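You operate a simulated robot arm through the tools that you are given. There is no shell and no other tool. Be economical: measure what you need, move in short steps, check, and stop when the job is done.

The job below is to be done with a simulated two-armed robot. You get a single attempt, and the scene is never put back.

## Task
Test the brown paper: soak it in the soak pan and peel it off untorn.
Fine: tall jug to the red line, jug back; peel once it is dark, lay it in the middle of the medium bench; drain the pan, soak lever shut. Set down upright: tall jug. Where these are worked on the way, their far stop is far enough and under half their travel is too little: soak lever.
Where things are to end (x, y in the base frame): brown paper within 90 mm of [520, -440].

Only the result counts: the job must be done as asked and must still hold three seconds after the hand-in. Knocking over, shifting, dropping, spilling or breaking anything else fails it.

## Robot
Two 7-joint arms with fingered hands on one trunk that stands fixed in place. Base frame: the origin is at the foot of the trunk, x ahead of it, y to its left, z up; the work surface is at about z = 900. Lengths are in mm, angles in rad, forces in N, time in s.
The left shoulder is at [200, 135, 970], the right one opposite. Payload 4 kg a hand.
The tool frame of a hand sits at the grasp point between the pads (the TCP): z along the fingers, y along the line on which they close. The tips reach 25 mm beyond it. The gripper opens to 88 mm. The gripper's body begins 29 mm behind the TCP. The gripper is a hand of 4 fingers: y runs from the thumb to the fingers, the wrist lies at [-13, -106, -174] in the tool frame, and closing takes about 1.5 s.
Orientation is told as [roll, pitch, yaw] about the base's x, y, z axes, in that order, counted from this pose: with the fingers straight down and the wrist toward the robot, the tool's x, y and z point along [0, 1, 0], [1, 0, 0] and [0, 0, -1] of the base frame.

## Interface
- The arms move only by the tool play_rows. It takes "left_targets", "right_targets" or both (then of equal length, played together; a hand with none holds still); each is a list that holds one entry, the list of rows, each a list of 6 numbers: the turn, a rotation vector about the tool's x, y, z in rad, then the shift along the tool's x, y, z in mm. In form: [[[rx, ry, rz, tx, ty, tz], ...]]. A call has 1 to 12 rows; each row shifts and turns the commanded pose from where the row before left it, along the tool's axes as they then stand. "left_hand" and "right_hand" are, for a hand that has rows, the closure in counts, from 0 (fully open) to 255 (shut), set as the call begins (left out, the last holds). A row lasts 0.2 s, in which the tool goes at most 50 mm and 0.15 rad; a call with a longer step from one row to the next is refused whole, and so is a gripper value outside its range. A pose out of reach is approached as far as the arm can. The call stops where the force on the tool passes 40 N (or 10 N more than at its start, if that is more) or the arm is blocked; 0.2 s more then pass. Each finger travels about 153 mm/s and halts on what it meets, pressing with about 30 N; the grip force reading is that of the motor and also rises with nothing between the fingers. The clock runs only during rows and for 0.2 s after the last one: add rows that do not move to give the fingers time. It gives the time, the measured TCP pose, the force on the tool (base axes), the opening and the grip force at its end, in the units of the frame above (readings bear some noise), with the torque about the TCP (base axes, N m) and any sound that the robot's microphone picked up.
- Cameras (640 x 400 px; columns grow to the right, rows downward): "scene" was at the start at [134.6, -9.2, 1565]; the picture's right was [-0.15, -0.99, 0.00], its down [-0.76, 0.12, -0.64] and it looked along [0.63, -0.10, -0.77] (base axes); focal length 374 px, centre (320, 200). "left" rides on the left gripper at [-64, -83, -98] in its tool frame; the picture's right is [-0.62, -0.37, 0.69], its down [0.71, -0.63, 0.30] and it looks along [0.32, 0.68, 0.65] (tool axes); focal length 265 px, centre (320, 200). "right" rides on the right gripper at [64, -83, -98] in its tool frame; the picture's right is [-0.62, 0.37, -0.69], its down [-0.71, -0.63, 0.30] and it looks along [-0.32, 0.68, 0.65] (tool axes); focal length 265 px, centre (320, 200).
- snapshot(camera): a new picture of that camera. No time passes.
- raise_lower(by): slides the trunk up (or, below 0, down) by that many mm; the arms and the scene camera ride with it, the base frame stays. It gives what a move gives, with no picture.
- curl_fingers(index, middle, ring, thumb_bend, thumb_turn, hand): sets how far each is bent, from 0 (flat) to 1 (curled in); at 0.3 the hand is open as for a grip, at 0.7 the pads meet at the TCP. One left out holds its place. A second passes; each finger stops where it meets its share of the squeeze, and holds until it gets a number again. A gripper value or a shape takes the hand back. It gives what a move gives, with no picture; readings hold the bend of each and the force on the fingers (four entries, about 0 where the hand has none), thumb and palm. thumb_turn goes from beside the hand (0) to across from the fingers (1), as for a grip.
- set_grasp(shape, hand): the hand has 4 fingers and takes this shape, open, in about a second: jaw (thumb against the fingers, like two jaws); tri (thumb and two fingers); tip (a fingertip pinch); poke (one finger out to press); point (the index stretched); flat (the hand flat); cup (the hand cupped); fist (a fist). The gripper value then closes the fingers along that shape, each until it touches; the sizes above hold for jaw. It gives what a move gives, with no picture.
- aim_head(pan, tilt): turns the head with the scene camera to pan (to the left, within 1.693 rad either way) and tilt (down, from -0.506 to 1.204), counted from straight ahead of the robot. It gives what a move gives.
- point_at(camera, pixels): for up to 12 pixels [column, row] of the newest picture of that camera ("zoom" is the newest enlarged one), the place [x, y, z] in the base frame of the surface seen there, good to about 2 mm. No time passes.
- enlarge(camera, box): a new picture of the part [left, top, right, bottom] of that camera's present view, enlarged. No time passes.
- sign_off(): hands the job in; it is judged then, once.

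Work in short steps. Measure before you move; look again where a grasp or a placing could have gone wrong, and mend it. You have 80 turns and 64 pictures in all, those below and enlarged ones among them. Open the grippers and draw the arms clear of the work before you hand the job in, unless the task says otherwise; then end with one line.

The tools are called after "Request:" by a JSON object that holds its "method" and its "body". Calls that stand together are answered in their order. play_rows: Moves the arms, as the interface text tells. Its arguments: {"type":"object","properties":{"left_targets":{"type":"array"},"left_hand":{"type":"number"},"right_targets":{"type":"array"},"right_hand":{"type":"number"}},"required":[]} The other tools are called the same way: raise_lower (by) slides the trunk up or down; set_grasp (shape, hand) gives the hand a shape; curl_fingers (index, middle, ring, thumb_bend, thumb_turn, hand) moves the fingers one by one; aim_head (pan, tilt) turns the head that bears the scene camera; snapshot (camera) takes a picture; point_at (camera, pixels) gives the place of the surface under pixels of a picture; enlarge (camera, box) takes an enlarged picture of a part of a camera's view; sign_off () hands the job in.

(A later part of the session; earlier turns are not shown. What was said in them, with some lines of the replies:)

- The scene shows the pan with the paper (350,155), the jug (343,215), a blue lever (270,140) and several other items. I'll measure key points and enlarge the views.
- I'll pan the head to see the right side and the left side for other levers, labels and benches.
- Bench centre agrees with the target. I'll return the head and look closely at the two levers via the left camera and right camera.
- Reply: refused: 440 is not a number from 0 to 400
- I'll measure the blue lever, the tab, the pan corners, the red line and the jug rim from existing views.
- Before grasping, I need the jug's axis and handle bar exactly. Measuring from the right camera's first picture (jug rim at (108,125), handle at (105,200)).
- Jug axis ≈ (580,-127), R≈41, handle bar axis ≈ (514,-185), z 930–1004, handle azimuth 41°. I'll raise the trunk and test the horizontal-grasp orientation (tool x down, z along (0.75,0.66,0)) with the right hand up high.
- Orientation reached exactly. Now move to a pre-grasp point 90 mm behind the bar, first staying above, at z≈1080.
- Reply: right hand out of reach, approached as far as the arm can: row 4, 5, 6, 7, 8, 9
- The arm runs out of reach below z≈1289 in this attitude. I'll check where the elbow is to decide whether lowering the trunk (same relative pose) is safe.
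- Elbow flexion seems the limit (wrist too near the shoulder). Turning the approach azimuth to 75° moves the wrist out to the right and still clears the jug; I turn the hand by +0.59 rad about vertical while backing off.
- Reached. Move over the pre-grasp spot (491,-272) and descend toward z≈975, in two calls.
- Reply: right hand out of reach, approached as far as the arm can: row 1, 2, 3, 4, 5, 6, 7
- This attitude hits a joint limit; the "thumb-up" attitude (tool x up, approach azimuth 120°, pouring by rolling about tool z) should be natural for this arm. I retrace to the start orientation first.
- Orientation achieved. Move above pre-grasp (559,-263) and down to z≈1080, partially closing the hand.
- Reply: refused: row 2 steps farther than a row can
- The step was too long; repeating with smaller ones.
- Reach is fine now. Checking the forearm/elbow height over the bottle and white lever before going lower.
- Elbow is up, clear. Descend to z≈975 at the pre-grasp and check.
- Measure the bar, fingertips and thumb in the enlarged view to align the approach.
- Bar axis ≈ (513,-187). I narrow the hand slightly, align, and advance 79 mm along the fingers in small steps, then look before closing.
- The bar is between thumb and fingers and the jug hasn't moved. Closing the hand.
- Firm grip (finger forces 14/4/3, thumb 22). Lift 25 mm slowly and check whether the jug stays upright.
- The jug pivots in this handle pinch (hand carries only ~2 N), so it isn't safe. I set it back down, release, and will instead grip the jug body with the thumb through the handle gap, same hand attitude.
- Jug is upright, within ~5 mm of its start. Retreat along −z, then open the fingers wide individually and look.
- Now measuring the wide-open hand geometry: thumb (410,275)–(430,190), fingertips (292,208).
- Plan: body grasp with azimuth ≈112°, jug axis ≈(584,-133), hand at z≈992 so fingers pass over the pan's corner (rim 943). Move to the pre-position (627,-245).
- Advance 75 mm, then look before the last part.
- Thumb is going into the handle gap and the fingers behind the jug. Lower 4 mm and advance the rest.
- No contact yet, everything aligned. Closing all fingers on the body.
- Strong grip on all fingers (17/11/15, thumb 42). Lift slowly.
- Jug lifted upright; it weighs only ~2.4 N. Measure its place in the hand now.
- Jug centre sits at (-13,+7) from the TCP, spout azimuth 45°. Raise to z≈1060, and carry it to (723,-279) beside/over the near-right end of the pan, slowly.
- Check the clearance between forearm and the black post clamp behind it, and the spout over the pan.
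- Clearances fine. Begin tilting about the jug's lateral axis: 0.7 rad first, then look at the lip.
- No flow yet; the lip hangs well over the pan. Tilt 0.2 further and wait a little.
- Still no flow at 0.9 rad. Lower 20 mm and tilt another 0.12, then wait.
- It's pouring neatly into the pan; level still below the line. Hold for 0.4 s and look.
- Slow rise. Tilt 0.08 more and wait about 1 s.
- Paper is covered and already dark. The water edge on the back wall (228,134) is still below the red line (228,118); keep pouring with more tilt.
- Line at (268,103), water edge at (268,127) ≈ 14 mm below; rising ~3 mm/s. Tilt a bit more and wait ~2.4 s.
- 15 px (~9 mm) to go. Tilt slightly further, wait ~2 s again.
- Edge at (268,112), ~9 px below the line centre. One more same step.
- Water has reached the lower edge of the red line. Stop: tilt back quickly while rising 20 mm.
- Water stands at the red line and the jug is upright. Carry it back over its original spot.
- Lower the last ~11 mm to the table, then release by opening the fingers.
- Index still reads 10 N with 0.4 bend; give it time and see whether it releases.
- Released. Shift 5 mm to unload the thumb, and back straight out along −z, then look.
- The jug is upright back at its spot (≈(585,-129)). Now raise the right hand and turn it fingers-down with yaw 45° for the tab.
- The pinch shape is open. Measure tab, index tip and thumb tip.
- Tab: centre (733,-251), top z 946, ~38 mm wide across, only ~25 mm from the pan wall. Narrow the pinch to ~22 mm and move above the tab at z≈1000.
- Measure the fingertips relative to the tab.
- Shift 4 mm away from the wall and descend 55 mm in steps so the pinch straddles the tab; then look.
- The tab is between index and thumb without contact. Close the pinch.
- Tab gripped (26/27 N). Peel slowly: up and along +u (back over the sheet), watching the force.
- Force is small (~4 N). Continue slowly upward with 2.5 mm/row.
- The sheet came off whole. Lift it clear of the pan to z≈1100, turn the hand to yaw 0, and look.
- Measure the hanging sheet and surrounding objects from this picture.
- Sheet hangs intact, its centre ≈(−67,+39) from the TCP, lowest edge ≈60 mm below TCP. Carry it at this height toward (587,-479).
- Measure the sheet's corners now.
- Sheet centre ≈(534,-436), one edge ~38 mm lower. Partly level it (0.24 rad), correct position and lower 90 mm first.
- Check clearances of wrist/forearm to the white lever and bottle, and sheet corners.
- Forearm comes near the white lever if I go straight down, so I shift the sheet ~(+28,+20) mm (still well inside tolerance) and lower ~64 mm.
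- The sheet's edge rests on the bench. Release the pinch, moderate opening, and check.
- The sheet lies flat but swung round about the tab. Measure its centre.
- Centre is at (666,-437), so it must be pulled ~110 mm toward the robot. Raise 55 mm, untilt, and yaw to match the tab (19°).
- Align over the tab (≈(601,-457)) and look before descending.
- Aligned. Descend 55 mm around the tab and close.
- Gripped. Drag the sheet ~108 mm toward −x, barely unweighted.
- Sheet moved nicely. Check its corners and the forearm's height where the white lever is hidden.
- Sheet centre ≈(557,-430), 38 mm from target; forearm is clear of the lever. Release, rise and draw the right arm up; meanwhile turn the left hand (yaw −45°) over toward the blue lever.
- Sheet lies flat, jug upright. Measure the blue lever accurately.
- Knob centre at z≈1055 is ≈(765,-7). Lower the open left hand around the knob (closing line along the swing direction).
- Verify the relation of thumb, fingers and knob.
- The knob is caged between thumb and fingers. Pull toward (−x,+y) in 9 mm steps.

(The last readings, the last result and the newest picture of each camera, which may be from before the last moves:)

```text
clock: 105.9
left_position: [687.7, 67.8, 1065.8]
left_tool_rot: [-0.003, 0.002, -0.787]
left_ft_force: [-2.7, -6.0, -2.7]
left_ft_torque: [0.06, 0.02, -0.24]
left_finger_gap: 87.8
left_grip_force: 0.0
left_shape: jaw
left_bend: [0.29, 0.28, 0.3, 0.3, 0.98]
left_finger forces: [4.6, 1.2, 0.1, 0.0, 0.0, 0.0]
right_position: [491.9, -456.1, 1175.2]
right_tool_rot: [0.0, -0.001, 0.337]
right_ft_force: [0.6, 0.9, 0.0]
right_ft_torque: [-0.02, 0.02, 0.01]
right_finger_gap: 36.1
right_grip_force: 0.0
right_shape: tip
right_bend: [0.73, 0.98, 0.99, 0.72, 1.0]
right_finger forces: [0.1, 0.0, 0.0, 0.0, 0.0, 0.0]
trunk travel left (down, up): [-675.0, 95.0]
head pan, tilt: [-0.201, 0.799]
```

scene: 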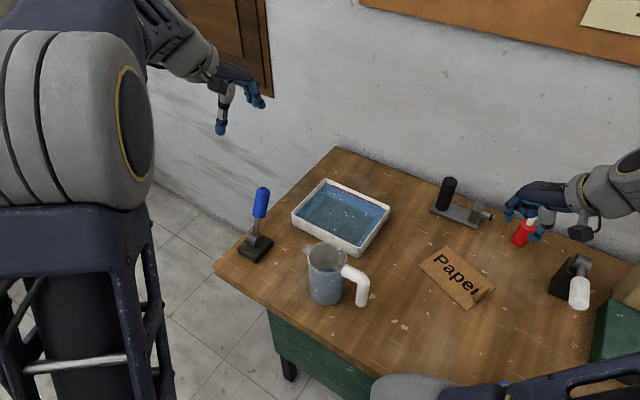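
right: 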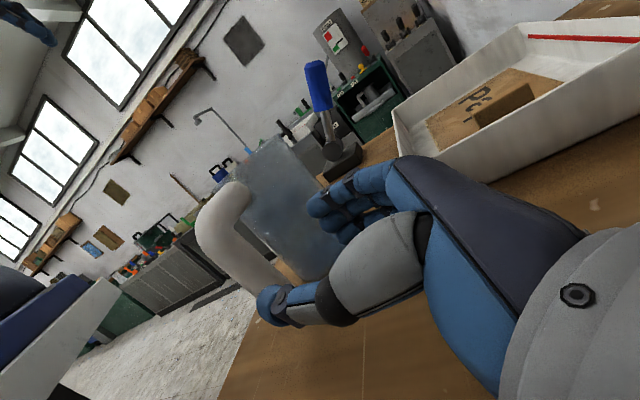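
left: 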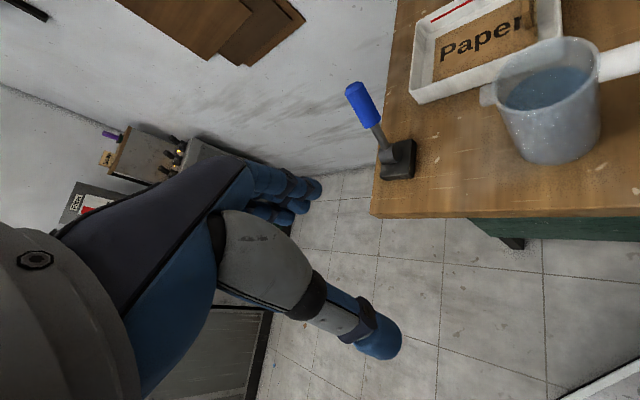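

Force rose to ~7 N — the lever is moving or near its stop. Continue a bit to find the stop.

Request:
{"method": "play_rows", "body": {"left_targets": [[[0, 0, 0, 0, -8, 0], [0, 0, 0, 0, -8, 0], [0, 0, 0, 0, -8, 0], [0, 0, 0, 0, -8, 0]]]}}

Request:
{"method": "enlarge", "body": {"camera": "scene", "box": [180, 130, 400, 280]}}

Request:
{"method": "point_at", "body": {"camera": "zoom", "pixels": [[175, 230], [165, 250], [180, 210], [190, 270], [200, 290], [160, 235]]}}

```text
clock: 106.9
left_position: [668.2, 89.5, 1067.9]
left_tool_rot: [0.002, -0.003, -0.788]
left_ft_force: [11.3, -12.3, -4.5]
left_ft_torque: [0.02, 0.04, -0.05]
left_finger_gap: 87.7
left_grip_force: 0.0
left_shape: jaw
left_bend: [0.25, 0.25, 0.3, 0.3, 0.98]
left_finger forces: [6.7, 5.4, 0.4, 0.1, 0.0, 0.1]
right_position: [491.3, -456.8, 1174.0]
right_tool_rot: [-0.001, -0.001, 0.336]
right_ft_force: [-0.1, 0.1, -0.2]
right_ft_torque: [-0.02, -0.02, 0.03]
right_finger_gap: 35.9
right_grip_force: 0.0
right_shape: tip
right_bend: [0.73, 0.98, 0.99, 0.72, 1.0]
right_finger forces: [0.0, 0.1, 0.0, 0.1, 0.1, 0.0]
trunk travel left (down, up): [-675.0, 95.0]
head pan, tilt: [-0.201, 0.799]
```

```text
2.67 times, centred on (290, 205) of scene
```

zoom: 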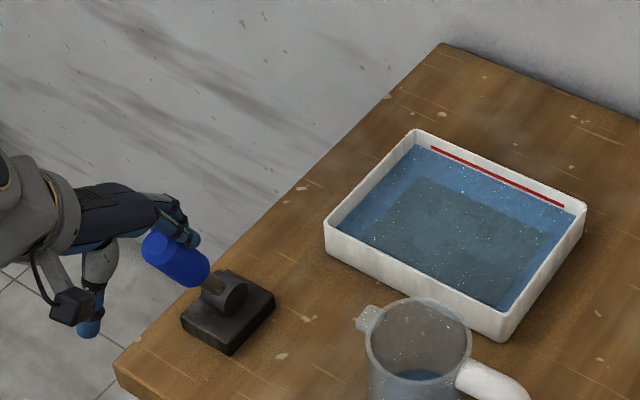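

```text
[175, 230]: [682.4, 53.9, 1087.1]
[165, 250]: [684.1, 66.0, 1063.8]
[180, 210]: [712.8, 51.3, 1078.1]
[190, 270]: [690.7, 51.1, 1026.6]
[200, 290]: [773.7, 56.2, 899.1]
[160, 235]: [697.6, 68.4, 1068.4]
```

The lever is over at its far stop (16 N) and the water level is already falling. Hold and wait.

Request:
{"method": "play_rows", "body": {"left_targets": [[[0, 0, 0, 0, 0, 0], [0, 0, 0, 0, 0, 0], [0, 0, 0, 0, 0, 0], [0, 0, 0, 0, 0, 0], [0, 0, 0, 0, 0, 0], [0, 0, 0, 0, 0, 0], [0, 0, 0, 0, 0, 0], [0, 0, 0, 0, 0, 0], [0, 0, 0, 0, 0, 0], [0, 0, 0, 0, 0, 0], [0, 0, 0, 0, 0, 0], [0, 0, 0, 0, 0, 0]]]}}

Request:
{"method": "play_rows", "body": {"left_targets": [[[0, 0, 0, 0, 0, 0], [0, 0, 0, 0, 0, 0], [0, 0, 0, 0, 0, 0], [0, 0, 0, 0, 0, 0], [0, 0, 0, 0, 0, 0], [0, 0, 0, 0, 0, 0], [0, 0, 0, 0, 0, 0], [0, 0, 0, 0, 0, 0], [0, 0, 0, 0, 0, 0], [0, 0, 0, 0, 0, 0], [0, 0, 0, 0, 0, 0], [0, 0, 0, 0, 0, 0]]]}}

Request:
{"method": "play_rows", "body": {"left_targets": [[[0, 0, 0, 0, 0, 0], [0, 0, 0, 0, 0, 0], [0, 0, 0, 0, 0, 0], [0, 0, 0, 0, 0, 0], [0, 0, 0, 0, 0, 0], [0, 0, 0, 0, 0, 0], [0, 0, 0, 0, 0, 0], [0, 0, 0, 0, 0, 0], [0, 0, 0, 0, 0, 0], [0, 0, 0, 0, 0, 0], [0, 0, 0, 0, 0, 0], [0, 0, 0, 0, 0, 0]]]}}

Request:
{"method": "play_rows", "body": {"left_targets": [[[0, 0, 0, 0, 0, 0], [0, 0, 0, 0, 0, 0], [0, 0, 0, 0, 0, 0], [0, 0, 0, 0, 0, 0], [0, 0, 0, 0, 0, 0], [0, 0, 0, 0, 0, 0], [0, 0, 0, 0, 0, 0], [0, 0, 0, 0, 0, 0], [0, 0, 0, 0, 0, 0], [0, 0, 0, 0, 0, 0], [0, 0, 0, 0, 0, 0], [0, 0, 0, 0, 0, 0]]]}}

Request:
{"method": "play_rows", "body": {"left_targets": [[[0, 0, 0, 0, 0, 0], [0, 0, 0, 0, 0, 0], [0, 0, 0, 0, 0, 0], [0, 0, 0, 0, 0, 0], [0, 0, 0, 0, 0, 0], [0, 0, 0, 0, 0, 0], [0, 0, 0, 0, 0, 0], [0, 0, 0, 0, 0, 0], [0, 0, 0, 0, 0, 0], [0, 0, 0, 0, 0, 0], [0, 0, 0, 0, 0, 0], [0, 0, 0, 0, 0, 0]]]}}

Request:
{"method": "enlarge", "body": {"camera": "scene", "box": [180, 130, 400, 280]}}

```text
clock: 109.5
left_position: [666.8, 90.2, 1066.6]
left_tool_rot: [0.0, 0.0, -0.785]
left_ft_force: [12.3, -12.6, -2.3]
left_ft_torque: [-0.07, -0.08, -0.07]
left_finger_gap: 87.7
left_grip_force: 0.0
left_shape: jaw
left_bend: [0.24, 0.25, 0.29, 0.3, 0.98]
left_finger forces: [8.0, 6.1, 0.5, 0.0, 0.1, 0.1]
right_position: [491.9, -456.8, 1173.7]
right_tool_rot: [-0.001, 0.0, 0.335]
right_ft_force: [-0.4, 0.0, 0.3]
right_ft_torque: [0.0, -0.01, 0.03]
right_finger_gap: 36.2
right_grip_force: 0.0
right_shape: tip
right_bend: [0.73, 0.98, 0.99, 0.72, 1.0]
right_finger forces: [0.0, 0.1, 0.1, 0.1, 0.1, 0.0]
trunk travel left (down, up): [-675.0, 95.0]
head pan, tilt: [-0.201, 0.799]
```

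```text
clock: 112.1
left_position: [667.6, 91.2, 1067.0]
left_tool_rot: [0.001, -0.001, -0.784]
left_ft_force: [12.9, -13.6, -1.6]
left_ft_torque: [-0.03, -0.09, -0.08]
left_finger_gap: 87.7
left_grip_force: 0.0
left_shape: jaw
left_bend: [0.24, 0.25, 0.29, 0.3, 0.98]
left_finger forces: [8.0, 6.1, 0.4, 0.0, 0.0, 0.0]
right_position: [491.1, -456.3, 1174.8]
right_tool_rot: [0.0, -0.002, 0.338]
right_ft_force: [0.7, -0.4, -0.4]
right_ft_torque: [-0.01, 0.02, 0.02]
right_finger_gap: 35.8
right_grip_force: 0.0
right_shape: tip
right_bend: [0.73, 0.98, 0.99, 0.72, 1.0]
right_finger forces: [0.0, 0.0, 0.0, 0.0, 0.0, 0.0]
trunk travel left (down, up): [-675.0, 95.0]
head pan, tilt: [-0.201, 0.799]
```

```text
clock: 114.7
left_position: [665.5, 90.9, 1066.3]
left_tool_rot: [0.001, 0.0, -0.787]
left_ft_force: [12.7, -13.4, -1.4]
left_ft_torque: [-0.04, -0.03, -0.1]
left_finger_gap: 87.8
left_grip_force: 0.1
left_shape: jaw
left_bend: [0.24, 0.25, 0.29, 0.3, 0.98]
left_finger forces: [7.9, 6.1, 0.6, 0.1, 0.0, 0.0]
right_position: [491.0, -456.1, 1174.3]
right_tool_rot: [0.0, 0.0, 0.336]
right_ft_force: [-0.8, -0.2, 0.2]
right_ft_torque: [-0.01, -0.03, -0.01]
right_finger_gap: 35.9
right_grip_force: 0.1
right_shape: tip
right_bend: [0.73, 0.98, 0.99, 0.72, 1.0]
right_finger forces: [0.0, 0.0, 0.1, 0.1, 0.1, 0.1]
trunk travel left (down, up): [-675.0, 95.0]
head pan, tilt: [-0.201, 0.799]
```

```text
clock: 117.3
left_position: [666.7, 90.5, 1068.0]
left_tool_rot: [0.0, 0.0, -0.786]
left_ft_force: [12.6, -13.6, -2.2]
left_ft_torque: [0.0, -0.03, -0.08]
left_finger_gap: 88.0
left_grip_force: 0.1
left_shape: jaw
left_bend: [0.24, 0.25, 0.29, 0.3, 0.98]
left_finger forces: [7.9, 6.1, 0.5, 0.0, 0.1, 0.1]
right_position: [492.8, -456.0, 1174.3]
right_tool_rot: [-0.001, -0.002, 0.337]
right_ft_force: [0.3, -0.5, 0.5]
right_ft_torque: [-0.02, 0.02, -0.01]
right_finger_gap: 35.9
right_grip_force: 0.1
right_shape: tip
right_bend: [0.73, 0.98, 0.99, 0.72, 1.0]
right_finger forces: [0.0, 0.0, 0.0, 0.0, 0.1, 0.0]
trunk travel left (down, up): [-675.0, 95.0]
head pan, tilt: [-0.201, 0.799]
```

```text
clock: 119.9
left_position: [667.2, 90.2, 1067.8]
left_tool_rot: [-0.001, -0.001, -0.785]
left_ft_force: [11.8, -13.9, -1.4]
left_ft_torque: [-0.04, -0.03, -0.07]
left_finger_gap: 87.7
left_grip_force: 0.0
left_shape: jaw
left_bend: [0.24, 0.25, 0.29, 0.3, 0.98]
left_finger forces: [7.9, 6.1, 0.5, 0.1, 0.1, 0.0]
right_position: [492.4, -456.3, 1174.4]
right_tool_rot: [0.002, 0.0, 0.337]
right_ft_force: [1.1, 0.3, 0.1]
right_ft_torque: [-0.03, 0.01, -0.02]
right_finger_gap: 35.7
right_grip_force: 0.1
right_shape: tip
right_bend: [0.73, 0.98, 0.99, 0.72, 1.0]
right_finger forces: [0.0, 0.0, 0.0, 0.0, 0.0, 0.0]
trunk travel left (down, up): [-675.0, 95.0]
head pan, tilt: [-0.201, 0.799]
```

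```text
2.67 times, centred on (290, 205) of scene
5 turns are left
```

zoom: 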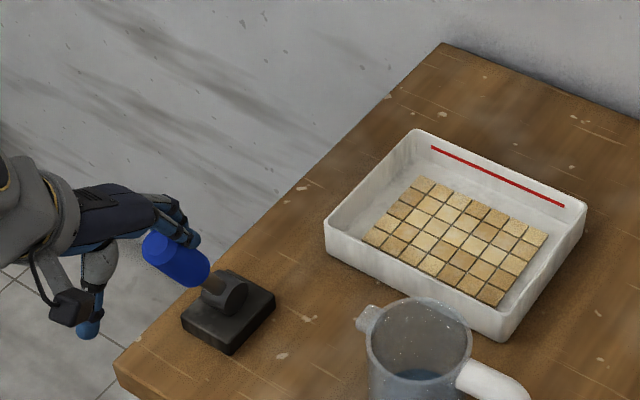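

The pan is drained. Push the lever back to shut with the thumb side, ~174 mm along +y (includes slack).

Request:
{"method": "play_rows", "body": {"left_targets": [[[0, 0, 0, 0, 14, 0], [0, 0, 0, 0, 15, 0], [0, 0, 0, 0, 15, 0], [0, 0, 0, 0, 15, 0], [0, 0, 0, 0, 15, 0], [0, 0, 0, 0, 15, 0], [0, 0, 0, 0, 15, 0], [0, 0, 0, 0, 15, 0], [0, 0, 0, 0, 15, 0], [0, 0, 0, 0, 14, 0], [0, 0, 0, 0, 12, 0], [0, 0, 0, 0, 12, 0]]]}}

Request:
{"method": "enlarge", "body": {"camera": "scene", "box": [180, 100, 400, 280]}}

Request:
{"method": "point_at", "body": {"camera": "zoom", "pixels": [[232, 245], [240, 222], [236, 232], [228, 260], [225, 285]]}}

```text
clock: 121.7
left_position: [748.7, 7.7, 1075.8]
left_tool_rot: [0.006, -0.008, -0.786]
left_ft_force: [-6.8, 2.5, 29.6]
left_ft_torque: [1.08, 1.11, 0.13]
left_finger_gap: 88.1
left_grip_force: 0.0
left_shape: jaw
left_bend: [0.3, 0.3, 0.3, 0.06, 0.96]
left_finger forces: [0.0, 0.0, 0.1, 0.0, 24.0, 0.0]
right_position: [490.5, -455.6, 1175.7]
right_tool_rot: [-0.001, -0.003, 0.336]
right_ft_force: [0.2, -1.0, -0.2]
right_ft_torque: [-0.03, 0.02, 0.01]
right_finger_gap: 35.9
right_grip_force: 0.1
right_shape: tip
right_bend: [0.73, 0.98, 0.99, 0.72, 1.0]
right_finger forces: [0.0, 0.1, 0.0, 0.0, 0.1, 0.0]
trunk travel left (down, up): [-675.0, 95.0]
head pan, tilt: [-0.201, 0.799]
stopped in row 8 (left hand): the force on the tool passed its limit at 42 N (the readings are from after the stop); the commanded pose is now the measured one
```

```text
2.22 times, centred on (290, 190) of scene
```

zoom: 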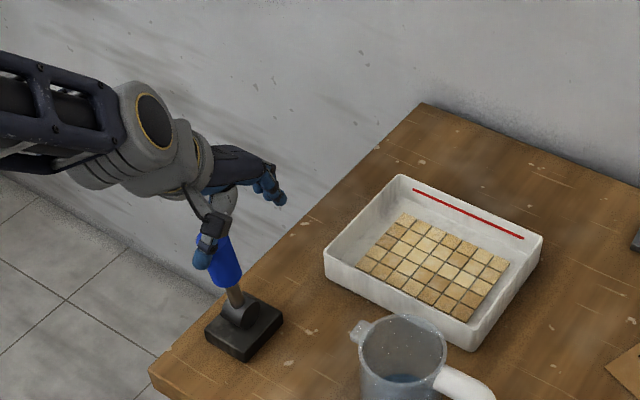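

```text
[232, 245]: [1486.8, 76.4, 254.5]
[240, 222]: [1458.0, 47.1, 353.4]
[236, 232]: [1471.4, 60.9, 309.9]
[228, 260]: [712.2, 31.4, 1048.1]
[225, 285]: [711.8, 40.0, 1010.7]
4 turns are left
```

The knob jammed upright under the hyper-extended thumb. I lift off, close the hand into a solid pusher behind the knob, lower it, push the lever to its shut stop, and take a look.

Request:
{"method": "play_rows", "body": {"left_targets": [[[0, 0, 0, 0, -5, -15], [0, 0, 0, 0, 0, -40], [0, 0, 0, 0, 0, -40], [0, 0, 0, 0, -40, 0], [0, 0, 0, 0, -40, 0], [0, 0, 0, 0, -21, 0], [0, 0, 0, 0, 0, 0]]]}}

Request:
{"method": "play_rows", "body": {"left_targets": [[[0, 0, 0, 0, 0, 0], [0, 0, 0, 0, 0, 0], [0, 0, 0, 0, 0, 0], [0, 0, 0, 0, 0, 0], [0, 0, 0, 0, 0, 0], [0, 0, 0, 0, 0, 0], [0, 0, 0, 0, 0, 0], [0, 0, 0, 0, 0, 34], [0, 0, 0, 0, 0, 34], [0, 0, 0, 0, 0, 33], [0, 0, 0, 0, 0, 0]]], "left_hand": 255}}

Request:
{"method": "play_rows", "body": {"left_targets": [[[0, 0, 0, 0, 8.5, 0], [0, 0, 0, 0, 8.5, 0], [0, 0, 0, 0, 8.5, 0], [0, 0, 0, 0, 8.5, 0], [0, 0, 0, 0, 8.5, 0], [0, 0, 0, 0, 8.5, 0], [0, 0, 0, 0, 8.5, 0], [0, 0, 0, 0, 8.5, 0], [0, 0, 0, 0, 8.5, 0], [0, 0, 0, 0, 8.5, 0], [0, 0, 0, 0, 8.5, 0], [0, 0, 0, 0, 8.5, 0]]]}}

Request:
{"method": "play_rows", "body": {"left_targets": [[[0, 0, 0, 0, 5, 0], [0, 0, 0, 0, 5, 0], [0, 0, 0, 0, 5, 0], [0, 0, 0, 0, 5, 0], [0, 0, 0, 0, 5, 0], [0, 0, 0, 0, 5, 0]]]}}

```text
clock: 123.3
left_position: [673.6, 85.4, 1166.4]
left_tool_rot: [0.002, -0.004, -0.786]
left_ft_force: [0.6, -0.3, 0.8]
left_ft_torque: [-0.01, 0.04, -0.05]
left_finger_gap: 87.8
left_grip_force: 0.0
left_shape: jaw
left_bend: [0.3, 0.3, 0.3, 0.3, 0.97]
left_finger forces: [0.0, 0.0, 0.0, 0.0, 0.1, 0.0]
right_position: [491.1, -456.5, 1175.2]
right_tool_rot: [0.0, -0.002, 0.337]
right_ft_force: [0.2, 0.7, -0.2]
right_ft_torque: [-0.01, -0.01, -0.01]
right_finger_gap: 35.8
right_grip_force: 0.0
right_shape: tip
right_bend: [0.73, 0.98, 0.99, 0.72, 1.0]
right_finger forces: [0.0, 0.0, 0.1, 0.1, 0.0, 0.1]
trunk travel left (down, up): [-675.0, 95.0]
head pan, tilt: [-0.201, 0.799]
```

```text
clock: 125.7
left_position: [674.8, 83.0, 1063.8]
left_tool_rot: [0.003, -0.006, -0.786]
left_ft_force: [0.5, 0.3, -1.1]
left_ft_torque: [-0.04, 0.03, 0.01]
left_finger_gap: 0.0
left_grip_force: 29.9
left_shape: jaw
left_bend: [0.7, 0.7, 0.7, 0.39, 1.0]
left_finger forces: [0.0, 0.1, 0.1, 0.0, 0.1, 0.1]
right_position: [490.9, -456.3, 1174.4]
right_tool_rot: [0.0, -0.001, 0.336]
right_ft_force: [1.1, -0.1, -0.2]
right_ft_torque: [0.01, 0.0, 0.01]
right_finger_gap: 35.9
right_grip_force: 0.0
right_shape: tip
right_bend: [0.73, 0.98, 0.99, 0.72, 1.0]
right_finger forces: [0.0, 0.0, 0.0, 0.0, 0.0, 0.0]
trunk travel left (down, up): [-675.0, 95.0]
head pan, tilt: [-0.201, 0.799]
```

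```text
clock: 128.3
left_position: [745.2, 11.3, 1065.0]
left_tool_rot: [0.002, -0.006, -0.787]
left_ft_force: [-0.8, 2.1, -0.1]
left_ft_torque: [0.0, -0.01, -0.01]
left_finger_gap: 0.0
left_grip_force: 29.8
left_shape: jaw
left_bend: [0.7, 0.7, 0.7, 0.42, 1.0]
left_finger forces: [0.0, 0.1, 0.0, 0.1, 0.0, 0.0]
right_position: [491.8, -455.8, 1175.3]
right_tool_rot: [-0.001, -0.001, 0.337]
right_ft_force: [-0.5, -0.6, 0.3]
right_ft_torque: [-0.04, 0.0, 0.0]
right_finger_gap: 35.7
right_grip_force: 0.1
right_shape: tip
right_bend: [0.73, 0.98, 0.99, 0.72, 1.0]
right_finger forces: [0.0, 0.0, 0.0, 0.0, 0.1, 0.0]
trunk travel left (down, up): [-675.0, 95.0]
head pan, tilt: [-0.201, 0.799]
```

```text
clock: 129.0
left_position: [749.6, 8.1, 1065.1]
left_tool_rot: [0.001, 0.005, -0.783]
left_ft_force: [-22.7, 13.9, 20.5]
left_ft_torque: [-0.02, -0.02, 0.1]
left_finger_gap: 0.1
left_grip_force: 30.4
left_shape: jaw
left_bend: [0.7, 0.7, 0.7, 0.41, 1.0]
left_finger forces: [0.0, 22.5, 0.0, 0.0, 53.2, 0.1]
right_position: [491.5, -455.8, 1176.2]
right_tool_rot: [-0.002, -0.001, 0.334]
right_ft_force: [0.2, 0.2, -0.7]
right_ft_torque: [0.01, -0.02, 0.0]
right_finger_gap: 35.7
right_grip_force: 0.0
right_shape: tip
right_bend: [0.73, 0.98, 0.99, 0.72, 1.0]
right_finger forces: [0.1, 0.0, 0.0, 0.0, 0.0, 0.0]
trunk travel left (down, up): [-675.0, 95.0]
head pan, tilt: [-0.201, 0.799]
stopped in row 3 (left hand): the force on the tool passed its limit at 44 N (the readings are from after the stop); the commanded pose is now the measured one
3 turns are left
```

A hard stop (44 N) exactly where the lever's original shut position predicts. Back off, raise the left hand, open both hands, and take the last picture.

Request:
{"method": "play_rows", "body": {"left_targets": [[[0, 0, 0, 0, -10, 0], [0, 0, 0, 0, -20, 0], [0, 0, 0, 0, 0, -40], [0, 0, 0, 0, 0, -40], [0, 0, 0, 0, 0, -40], [0, 0, 0, 0, 0, -40], [0, 0, 0, 0, -40, 0], [0, 0, 0, 0, -40, 0], [0, 0, 0, 0, 0, 0]]]}}

Request:
{"method": "play_rows", "body": {"left_targets": [[[0, 0, 0, -20, -20, 0], [0, 0, 0, -20, -20, 0], [0, 0, 0, 0, 0, 0], [0, 0, 0, 0, 0, 0], [0, 0, 0, 0, 0, 0], [0, 0, 0, 0, 0, 0]]], "right_targets": [[[0, 0, 0, 0, 0, -30], [0, 0, 0, 0, 0, -30], [0, 0, 0, 0, 0, -20], [0, 0, 0, 0, 0, 0], [0, 0, 0, 0, 0, 0], [0, 0, 0, 0, 0, 0]]], "left_hand": 0, "right_hand": 0}}

Request:
{"method": "snapshot", "body": {"camera": "scene"}}

Request:
{"method": "point_at", "body": {"camera": "scene", "pixels": [[263, 190], [261, 203], [259, 216], [256, 228], [440, 262], [485, 285], [453, 278]]}}

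```text
clock: 131.0
left_position: [671.2, 84.9, 1225.3]
left_tool_rot: [0.0, 0.003, -0.786]
left_ft_force: [0.2, -0.1, 0.0]
left_ft_torque: [0.01, 0.02, 0.0]
left_finger_gap: 0.0
left_grip_force: 30.4
left_shape: jaw
left_bend: [0.7, 0.7, 0.7, 0.44, 1.0]
left_finger forces: [0.0, 0.0, 0.0, 0.0, 0.0, 0.0]
right_position: [491.7, -455.6, 1173.7]
right_tool_rot: [0.001, -0.002, 0.337]
right_ft_force: [-0.4, -0.8, 0.1]
right_ft_torque: [0.03, -0.04, -0.01]
right_finger_gap: 35.9
right_grip_force: 0.0
right_shape: tip
right_bend: [0.73, 0.98, 0.99, 0.72, 1.0]
right_finger forces: [0.0, 0.0, 0.1, 0.0, 0.0, 0.0]
trunk travel left (down, up): [-675.0, 95.0]
head pan, tilt: [-0.201, 0.799]
```

```text
clock: 132.4
left_position: [615.5, 84.0, 1225.1]
left_tool_rot: [0.001, 0.005, -0.784]
left_ft_force: [-1.1, 0.6, -0.3]
left_ft_torque: [0.0, -0.03, 0.01]
left_finger_gap: 87.7
left_grip_force: 0.1
left_shape: jaw
left_bend: [0.3, 0.3, 0.3, 0.3, 0.98]
left_finger forces: [0.0, 0.0, 0.0, 0.0, 0.0, 0.0]
right_position: [490.4, -456.2, 1255.0]
right_tool_rot: [0.001, -0.003, 0.336]
right_ft_force: [-1.1, -1.0, -0.1]
right_ft_torque: [0.0, 0.01, 0.02]
right_finger_gap: 87.7
right_grip_force: 0.2
right_shape: tip
right_bend: [0.3, 0.98, 0.99, 0.3, 0.98]
right_finger forces: [0.1, 0.0, 0.0, 0.0, 0.0, 0.1]
trunk travel left (down, up): [-675.0, 95.0]
head pan, tilt: [-0.201, 0.799]
```

```text
0 pictures are left
```

scene: 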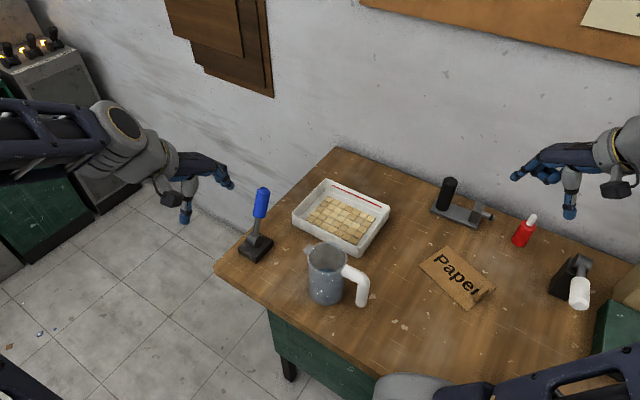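

```text
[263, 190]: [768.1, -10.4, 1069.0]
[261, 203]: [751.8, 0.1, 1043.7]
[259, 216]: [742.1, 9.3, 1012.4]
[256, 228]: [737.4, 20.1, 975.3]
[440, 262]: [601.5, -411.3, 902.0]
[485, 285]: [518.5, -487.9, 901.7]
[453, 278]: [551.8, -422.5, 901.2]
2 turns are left
```

The lever is back at its original shut position (knob (768,-10,1069)), the pan is drained, the sheet lies whole near (557,-430), the jug is upright at its spot, and both hands are open and clear. Handing in.

Request:
{"method": "sign_off", "body": {}}

```text
The job is handed in.
```

I handed the job in; the last picture showed the brown paper soaked and peeled off in one piece, lying flat with its centre at about [557, -430], 38 mm from the target. I poured the jug to the red line and put it back upright within about 6 mm of where it started. The pan is drained, the soak lever is shut, and both hands are open and clear of the work.
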